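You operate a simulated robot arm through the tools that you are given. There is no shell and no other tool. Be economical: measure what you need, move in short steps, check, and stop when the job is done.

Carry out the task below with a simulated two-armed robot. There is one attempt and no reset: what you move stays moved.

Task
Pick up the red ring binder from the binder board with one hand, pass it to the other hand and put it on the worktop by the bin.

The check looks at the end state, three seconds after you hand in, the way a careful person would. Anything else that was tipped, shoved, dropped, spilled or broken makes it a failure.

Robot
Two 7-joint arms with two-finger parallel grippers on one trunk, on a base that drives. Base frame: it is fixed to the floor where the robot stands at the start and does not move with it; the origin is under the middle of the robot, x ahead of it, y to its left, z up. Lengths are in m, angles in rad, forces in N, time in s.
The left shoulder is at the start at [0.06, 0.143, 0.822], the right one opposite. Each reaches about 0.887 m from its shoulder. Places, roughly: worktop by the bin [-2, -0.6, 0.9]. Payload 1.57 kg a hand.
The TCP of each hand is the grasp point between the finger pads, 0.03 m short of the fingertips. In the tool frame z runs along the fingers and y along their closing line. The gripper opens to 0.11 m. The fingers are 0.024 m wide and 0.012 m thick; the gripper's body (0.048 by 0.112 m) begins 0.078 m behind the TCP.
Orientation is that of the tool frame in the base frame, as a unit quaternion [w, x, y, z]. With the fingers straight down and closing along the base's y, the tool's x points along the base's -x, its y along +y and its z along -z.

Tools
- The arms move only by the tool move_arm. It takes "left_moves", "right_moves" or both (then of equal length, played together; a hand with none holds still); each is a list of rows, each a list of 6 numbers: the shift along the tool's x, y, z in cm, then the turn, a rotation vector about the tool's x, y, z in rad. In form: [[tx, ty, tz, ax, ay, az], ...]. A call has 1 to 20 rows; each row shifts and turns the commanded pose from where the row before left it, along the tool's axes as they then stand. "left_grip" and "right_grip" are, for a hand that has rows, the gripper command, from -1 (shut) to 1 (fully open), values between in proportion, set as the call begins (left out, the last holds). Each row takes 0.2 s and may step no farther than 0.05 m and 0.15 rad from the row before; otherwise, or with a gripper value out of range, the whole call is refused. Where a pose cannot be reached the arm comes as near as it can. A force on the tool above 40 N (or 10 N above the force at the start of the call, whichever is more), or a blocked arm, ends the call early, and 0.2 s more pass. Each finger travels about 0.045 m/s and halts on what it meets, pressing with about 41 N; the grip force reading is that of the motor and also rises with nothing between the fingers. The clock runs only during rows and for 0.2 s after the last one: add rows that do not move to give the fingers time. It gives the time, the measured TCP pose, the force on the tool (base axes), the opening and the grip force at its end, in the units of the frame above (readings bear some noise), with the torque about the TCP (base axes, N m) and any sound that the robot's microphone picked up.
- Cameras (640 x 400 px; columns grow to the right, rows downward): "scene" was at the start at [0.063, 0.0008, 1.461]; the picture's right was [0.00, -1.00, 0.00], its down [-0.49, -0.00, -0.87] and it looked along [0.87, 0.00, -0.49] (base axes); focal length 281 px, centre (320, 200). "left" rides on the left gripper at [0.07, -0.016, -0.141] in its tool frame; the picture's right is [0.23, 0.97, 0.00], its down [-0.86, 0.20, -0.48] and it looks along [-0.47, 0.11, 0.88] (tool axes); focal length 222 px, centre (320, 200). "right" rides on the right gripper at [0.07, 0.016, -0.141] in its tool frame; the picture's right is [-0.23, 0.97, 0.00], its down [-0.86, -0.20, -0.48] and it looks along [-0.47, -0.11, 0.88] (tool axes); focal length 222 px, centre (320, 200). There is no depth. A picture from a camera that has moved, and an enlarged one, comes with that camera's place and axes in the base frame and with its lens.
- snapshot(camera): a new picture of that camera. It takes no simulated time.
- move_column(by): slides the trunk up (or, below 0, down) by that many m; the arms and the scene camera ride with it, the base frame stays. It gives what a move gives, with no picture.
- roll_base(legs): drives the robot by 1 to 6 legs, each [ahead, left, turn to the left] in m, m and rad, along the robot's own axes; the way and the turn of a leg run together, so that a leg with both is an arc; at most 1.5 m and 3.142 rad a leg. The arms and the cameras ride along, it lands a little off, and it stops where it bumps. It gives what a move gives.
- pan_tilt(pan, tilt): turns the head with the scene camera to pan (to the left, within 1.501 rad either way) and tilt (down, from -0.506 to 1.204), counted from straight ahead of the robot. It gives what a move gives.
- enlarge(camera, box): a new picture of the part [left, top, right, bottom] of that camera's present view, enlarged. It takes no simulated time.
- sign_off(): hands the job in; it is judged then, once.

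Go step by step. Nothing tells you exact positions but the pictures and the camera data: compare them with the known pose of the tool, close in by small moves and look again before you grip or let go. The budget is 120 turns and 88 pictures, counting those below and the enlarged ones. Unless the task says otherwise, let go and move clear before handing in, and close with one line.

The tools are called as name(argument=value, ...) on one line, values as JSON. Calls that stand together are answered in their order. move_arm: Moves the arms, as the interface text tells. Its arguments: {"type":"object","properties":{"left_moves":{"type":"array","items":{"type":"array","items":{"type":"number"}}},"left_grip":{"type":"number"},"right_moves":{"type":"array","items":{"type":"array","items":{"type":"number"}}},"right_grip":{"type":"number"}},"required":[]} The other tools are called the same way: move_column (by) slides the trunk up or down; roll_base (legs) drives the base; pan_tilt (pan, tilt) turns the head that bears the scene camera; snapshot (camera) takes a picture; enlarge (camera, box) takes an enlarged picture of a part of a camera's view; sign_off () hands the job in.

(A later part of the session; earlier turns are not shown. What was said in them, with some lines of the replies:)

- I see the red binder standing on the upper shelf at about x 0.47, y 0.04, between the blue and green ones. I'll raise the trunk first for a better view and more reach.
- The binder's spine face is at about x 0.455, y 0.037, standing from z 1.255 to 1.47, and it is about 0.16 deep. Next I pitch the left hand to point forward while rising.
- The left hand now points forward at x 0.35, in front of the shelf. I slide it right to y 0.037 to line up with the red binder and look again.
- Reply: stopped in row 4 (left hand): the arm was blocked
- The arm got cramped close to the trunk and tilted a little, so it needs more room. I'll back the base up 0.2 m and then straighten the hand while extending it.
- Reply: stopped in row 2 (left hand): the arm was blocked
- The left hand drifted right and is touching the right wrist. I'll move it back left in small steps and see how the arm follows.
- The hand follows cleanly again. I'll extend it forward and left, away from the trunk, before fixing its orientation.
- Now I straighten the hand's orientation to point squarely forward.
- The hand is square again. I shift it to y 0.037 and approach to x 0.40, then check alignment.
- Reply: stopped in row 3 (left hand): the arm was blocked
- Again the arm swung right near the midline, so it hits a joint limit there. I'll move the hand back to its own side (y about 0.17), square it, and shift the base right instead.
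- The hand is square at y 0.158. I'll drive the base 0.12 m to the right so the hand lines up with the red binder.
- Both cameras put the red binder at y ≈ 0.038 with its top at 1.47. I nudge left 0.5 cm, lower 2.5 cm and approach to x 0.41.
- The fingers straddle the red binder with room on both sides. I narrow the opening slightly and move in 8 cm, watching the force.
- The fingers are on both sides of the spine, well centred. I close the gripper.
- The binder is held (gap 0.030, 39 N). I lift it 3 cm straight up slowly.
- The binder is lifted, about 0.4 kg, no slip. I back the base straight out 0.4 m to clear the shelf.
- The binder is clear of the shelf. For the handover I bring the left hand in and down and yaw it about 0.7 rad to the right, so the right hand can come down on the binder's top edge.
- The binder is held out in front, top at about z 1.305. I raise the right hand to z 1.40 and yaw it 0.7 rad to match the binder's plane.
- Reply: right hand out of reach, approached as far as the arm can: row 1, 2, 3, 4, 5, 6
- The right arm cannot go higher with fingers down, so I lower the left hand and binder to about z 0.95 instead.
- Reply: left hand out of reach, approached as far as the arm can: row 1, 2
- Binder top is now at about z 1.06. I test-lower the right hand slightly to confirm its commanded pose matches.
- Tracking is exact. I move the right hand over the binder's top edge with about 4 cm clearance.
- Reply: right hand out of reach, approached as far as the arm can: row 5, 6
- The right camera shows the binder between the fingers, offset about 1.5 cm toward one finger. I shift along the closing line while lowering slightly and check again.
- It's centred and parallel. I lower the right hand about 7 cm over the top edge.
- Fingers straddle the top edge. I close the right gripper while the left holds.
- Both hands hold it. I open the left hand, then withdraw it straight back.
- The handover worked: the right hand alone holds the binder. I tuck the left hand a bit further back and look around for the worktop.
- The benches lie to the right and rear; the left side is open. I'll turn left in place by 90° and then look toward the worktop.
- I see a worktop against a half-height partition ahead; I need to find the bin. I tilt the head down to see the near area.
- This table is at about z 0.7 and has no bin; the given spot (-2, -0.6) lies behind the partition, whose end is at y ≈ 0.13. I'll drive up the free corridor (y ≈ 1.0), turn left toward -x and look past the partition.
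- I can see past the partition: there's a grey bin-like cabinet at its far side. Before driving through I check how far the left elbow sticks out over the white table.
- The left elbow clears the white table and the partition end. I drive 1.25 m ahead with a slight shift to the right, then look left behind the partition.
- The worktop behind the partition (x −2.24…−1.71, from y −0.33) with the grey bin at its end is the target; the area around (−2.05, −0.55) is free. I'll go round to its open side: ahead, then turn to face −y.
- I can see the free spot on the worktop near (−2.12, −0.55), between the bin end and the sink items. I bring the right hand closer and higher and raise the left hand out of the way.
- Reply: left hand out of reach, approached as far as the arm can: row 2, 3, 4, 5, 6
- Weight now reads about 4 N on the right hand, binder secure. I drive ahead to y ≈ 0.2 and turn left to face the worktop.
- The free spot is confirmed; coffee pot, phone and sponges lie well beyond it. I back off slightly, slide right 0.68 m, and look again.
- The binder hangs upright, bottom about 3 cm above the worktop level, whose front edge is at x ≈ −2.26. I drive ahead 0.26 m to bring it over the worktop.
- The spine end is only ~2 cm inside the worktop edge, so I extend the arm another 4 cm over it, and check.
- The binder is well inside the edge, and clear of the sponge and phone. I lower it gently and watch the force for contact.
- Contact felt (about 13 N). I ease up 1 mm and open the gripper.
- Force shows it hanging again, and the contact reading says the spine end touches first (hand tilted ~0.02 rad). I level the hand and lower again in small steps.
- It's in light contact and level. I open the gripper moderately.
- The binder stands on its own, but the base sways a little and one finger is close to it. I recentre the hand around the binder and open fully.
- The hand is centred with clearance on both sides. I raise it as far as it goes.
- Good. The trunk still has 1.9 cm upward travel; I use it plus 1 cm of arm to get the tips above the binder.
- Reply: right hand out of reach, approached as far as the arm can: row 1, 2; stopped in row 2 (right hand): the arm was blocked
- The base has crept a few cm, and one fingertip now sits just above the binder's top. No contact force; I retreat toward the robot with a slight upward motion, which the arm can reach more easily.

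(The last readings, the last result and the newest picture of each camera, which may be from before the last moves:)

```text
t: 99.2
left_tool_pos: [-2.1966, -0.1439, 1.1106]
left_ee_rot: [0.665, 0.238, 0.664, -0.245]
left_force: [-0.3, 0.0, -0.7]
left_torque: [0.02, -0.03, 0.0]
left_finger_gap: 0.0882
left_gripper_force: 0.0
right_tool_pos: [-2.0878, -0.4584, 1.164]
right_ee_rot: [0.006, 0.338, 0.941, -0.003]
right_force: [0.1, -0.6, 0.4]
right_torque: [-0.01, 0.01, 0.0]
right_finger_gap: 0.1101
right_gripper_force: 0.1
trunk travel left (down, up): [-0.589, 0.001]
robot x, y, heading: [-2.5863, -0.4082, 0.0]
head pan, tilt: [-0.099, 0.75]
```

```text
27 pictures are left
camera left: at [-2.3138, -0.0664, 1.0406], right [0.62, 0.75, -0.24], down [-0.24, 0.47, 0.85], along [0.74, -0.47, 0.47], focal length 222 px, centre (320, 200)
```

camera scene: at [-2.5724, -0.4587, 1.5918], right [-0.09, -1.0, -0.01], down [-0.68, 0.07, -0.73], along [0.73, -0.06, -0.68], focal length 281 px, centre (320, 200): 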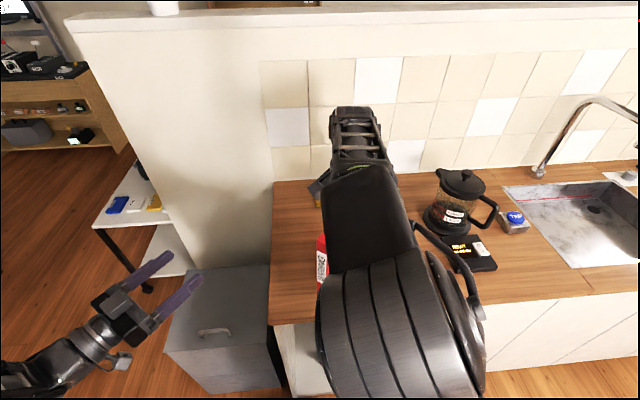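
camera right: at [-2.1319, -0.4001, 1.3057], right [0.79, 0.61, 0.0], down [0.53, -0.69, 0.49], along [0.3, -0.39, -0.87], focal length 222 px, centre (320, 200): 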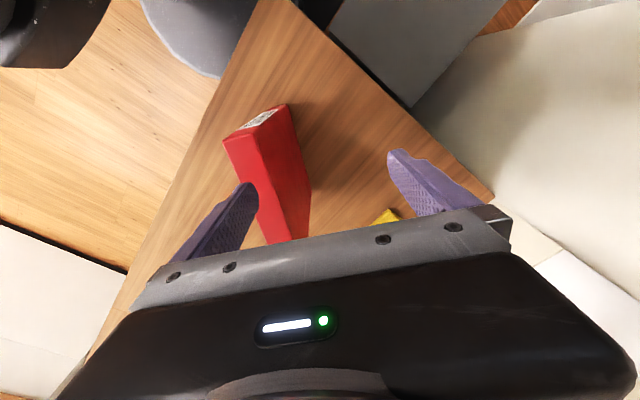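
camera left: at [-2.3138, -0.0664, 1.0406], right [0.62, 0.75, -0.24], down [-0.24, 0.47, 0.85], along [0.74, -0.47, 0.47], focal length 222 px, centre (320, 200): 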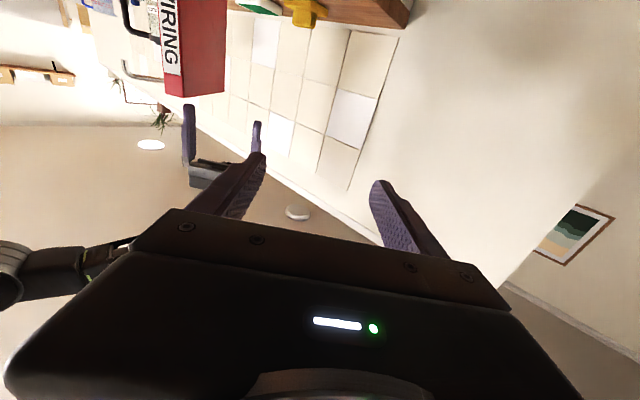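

The binder stands upright and the fingertips are now above it. I continue retreating.

move_arm(right_moves=[[2.5, 0, -0.3, 0, 0, 0], [2.5, 0, -0.3, 0, 0, 0], [2.5, 0, 0, 0, 0, 0]])

snapshot(camera="right")

snapshot(camera="scene")

```text
t: 100.0
left_tool_pos: [-2.1995, -0.1425, 1.1107]
left_ee_rot: [0.667, 0.236, 0.663, -0.245]
left_force: [0.5, 0.1, 0.7]
left_torque: [0.0, 0.03, -0.04]
left_finger_gap: 0.0883
left_gripper_force: 0.2
right_tool_pos: [-2.1484, -0.41, 1.1703]
right_ee_rot: [0.006, 0.337, 0.942, -0.004]
right_force: [-0.4, 0.6, -0.9]
right_torque: [0.02, 0.02, 0.02]
right_finger_gap: 0.1099
right_gripper_force: 0.0
trunk travel left (down, up): [-0.589, 0.001]
robot x, y, heading: [-2.588, -0.4084, 0.003]
head pan, tilt: [-0.099, 0.75]
```

```text
26 pictures are left
camera right: at [-2.193, -0.3513, 1.3112], right [0.79, 0.61, 0.0], down [0.53, -0.69, 0.49], along [0.3, -0.39, -0.87], focal length 222 px, centre (320, 200)
```

right: 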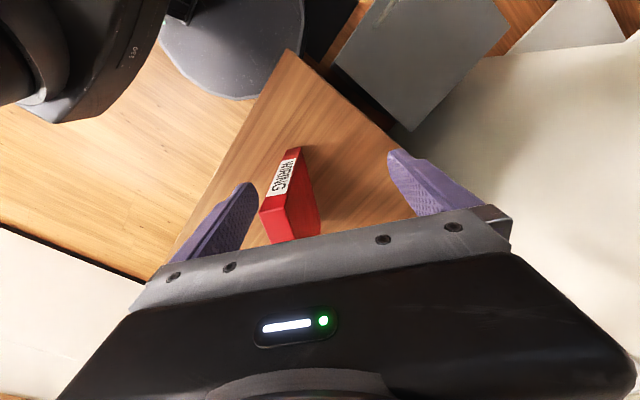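

```text
25 pictures are left
camera scene: at [-2.541, -0.4225, 1.6099], right [-0.09, -1.0, 0.0], down [-0.68, 0.07, -0.73], along [0.73, -0.07, -0.68], focal length 281 px, centre (320, 200)
```

scene: 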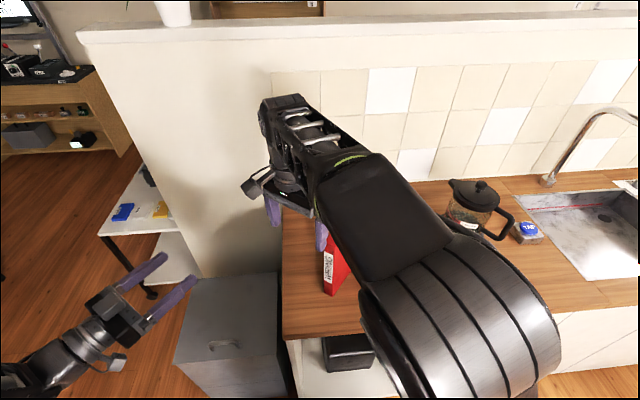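

Nearly clear. One more retreat step, then back the base away from the worktop.

move_arm(right_moves=[[2, 0, 0, 0, 0, 0], [2, 0, 0, 0, 0, 0]])

roll_base(legs=[[-0.4, 0, 0]])

snapshot(camera="scene")

snapshot(camera="left")

```text
t: 100.6
left_tool_pos: [-2.2077, -0.1588, 1.1111]
left_ee_rot: [0.665, 0.238, 0.664, -0.245]
left_force: [-0.3, 0.1, 0.4]
left_torque: [0.0, 0.0, -0.01]
left_finger_gap: 0.0879
left_gripper_force: 0.1
right_tool_pos: [-2.1874, -0.4005, 1.1681]
right_ee_rot: [0.004, 0.339, 0.941, -0.003]
right_force: [0.4, 0.1, 0.1]
right_torque: [0.0, -0.01, 0.02]
right_finger_gap: 0.1098
right_gripper_force: 0.0
trunk travel left (down, up): [-0.589, 0.001]
robot x, y, heading: [-2.6033, -0.4213, 0.008]
head pan, tilt: [-0.099, 0.75]
```

```text
t: 103.1
left_tool_pos: [-2.5947, -0.1481, 1.1091]
left_ee_rot: [0.665, 0.237, 0.664, -0.246]
left_force: [-0.4, -1.4, -0.5]
left_torque: [0.03, 0.02, 0.02]
left_finger_gap: 0.0879
left_gripper_force: 0.0
right_tool_pos: [-2.5758, -0.392, 1.1672]
right_ee_rot: [0.005, 0.339, 0.941, -0.004]
right_force: [-0.3, -0.1, -0.5]
right_torque: [0.02, -0.02, -0.01]
right_finger_gap: 0.1099
right_gripper_force: 0.0
trunk travel left (down, up): [-0.589, 0.001]
robot x, y, heading: [-2.9866, -0.41, 0.003]
head pan, tilt: [-0.099, 0.75]
```

```text
24 pictures are left
camera scene: at [-2.9344, -0.4208, 1.6084], right [-0.1, -1.0, 0.0], down [-0.68, 0.07, -0.73], along [0.73, -0.07, -0.68], focal length 281 px, centre (320, 200)
```

scene: 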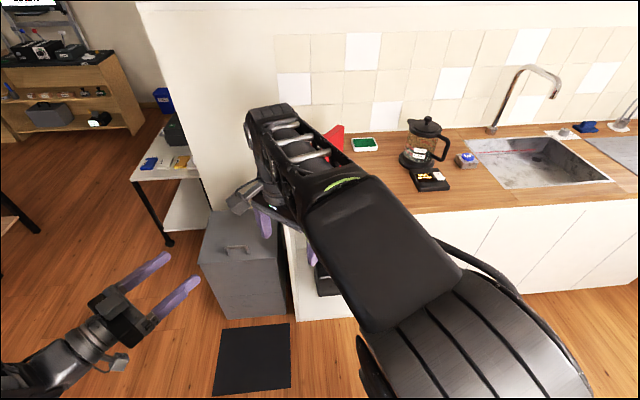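

```text
23 pictures are left
camera left: at [-2.713, -0.0724, 1.0391], right [0.62, 0.74, -0.24], down [-0.24, 0.47, 0.85], along [0.74, -0.47, 0.47], focal length 222 px, centre (320, 200)
```

left: 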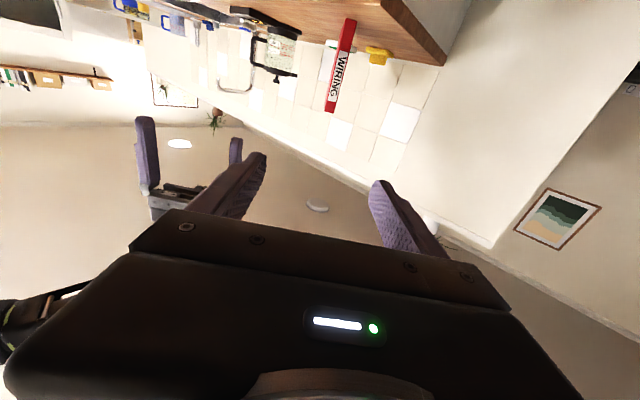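

enlarge(camera="left", box=[220, 0, 460, 150])

```text
2.67 times, centred on (340, 75) of left
camera zoom: at [-2.713, -0.0724, 1.0391], right [0.62, 0.74, -0.24], down [-0.24, 0.47, 0.85], along [0.74, -0.47, 0.47], focal length 592 px, centre (267, 533)
```

zoom: 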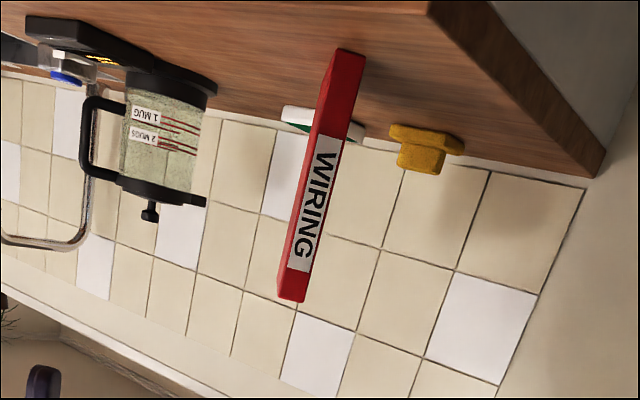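

The red binder stands upright on the worktop by the bin. The coffee pot, sponges and phone look undisturbed, and both hands are clear, so I hand in.

sign_off()

```text
The job is handed in.
```

The red binder was picked from the shelf with the left hand, passed to the right hand, and now stands upright on the worktop by the bin with both hands clear.
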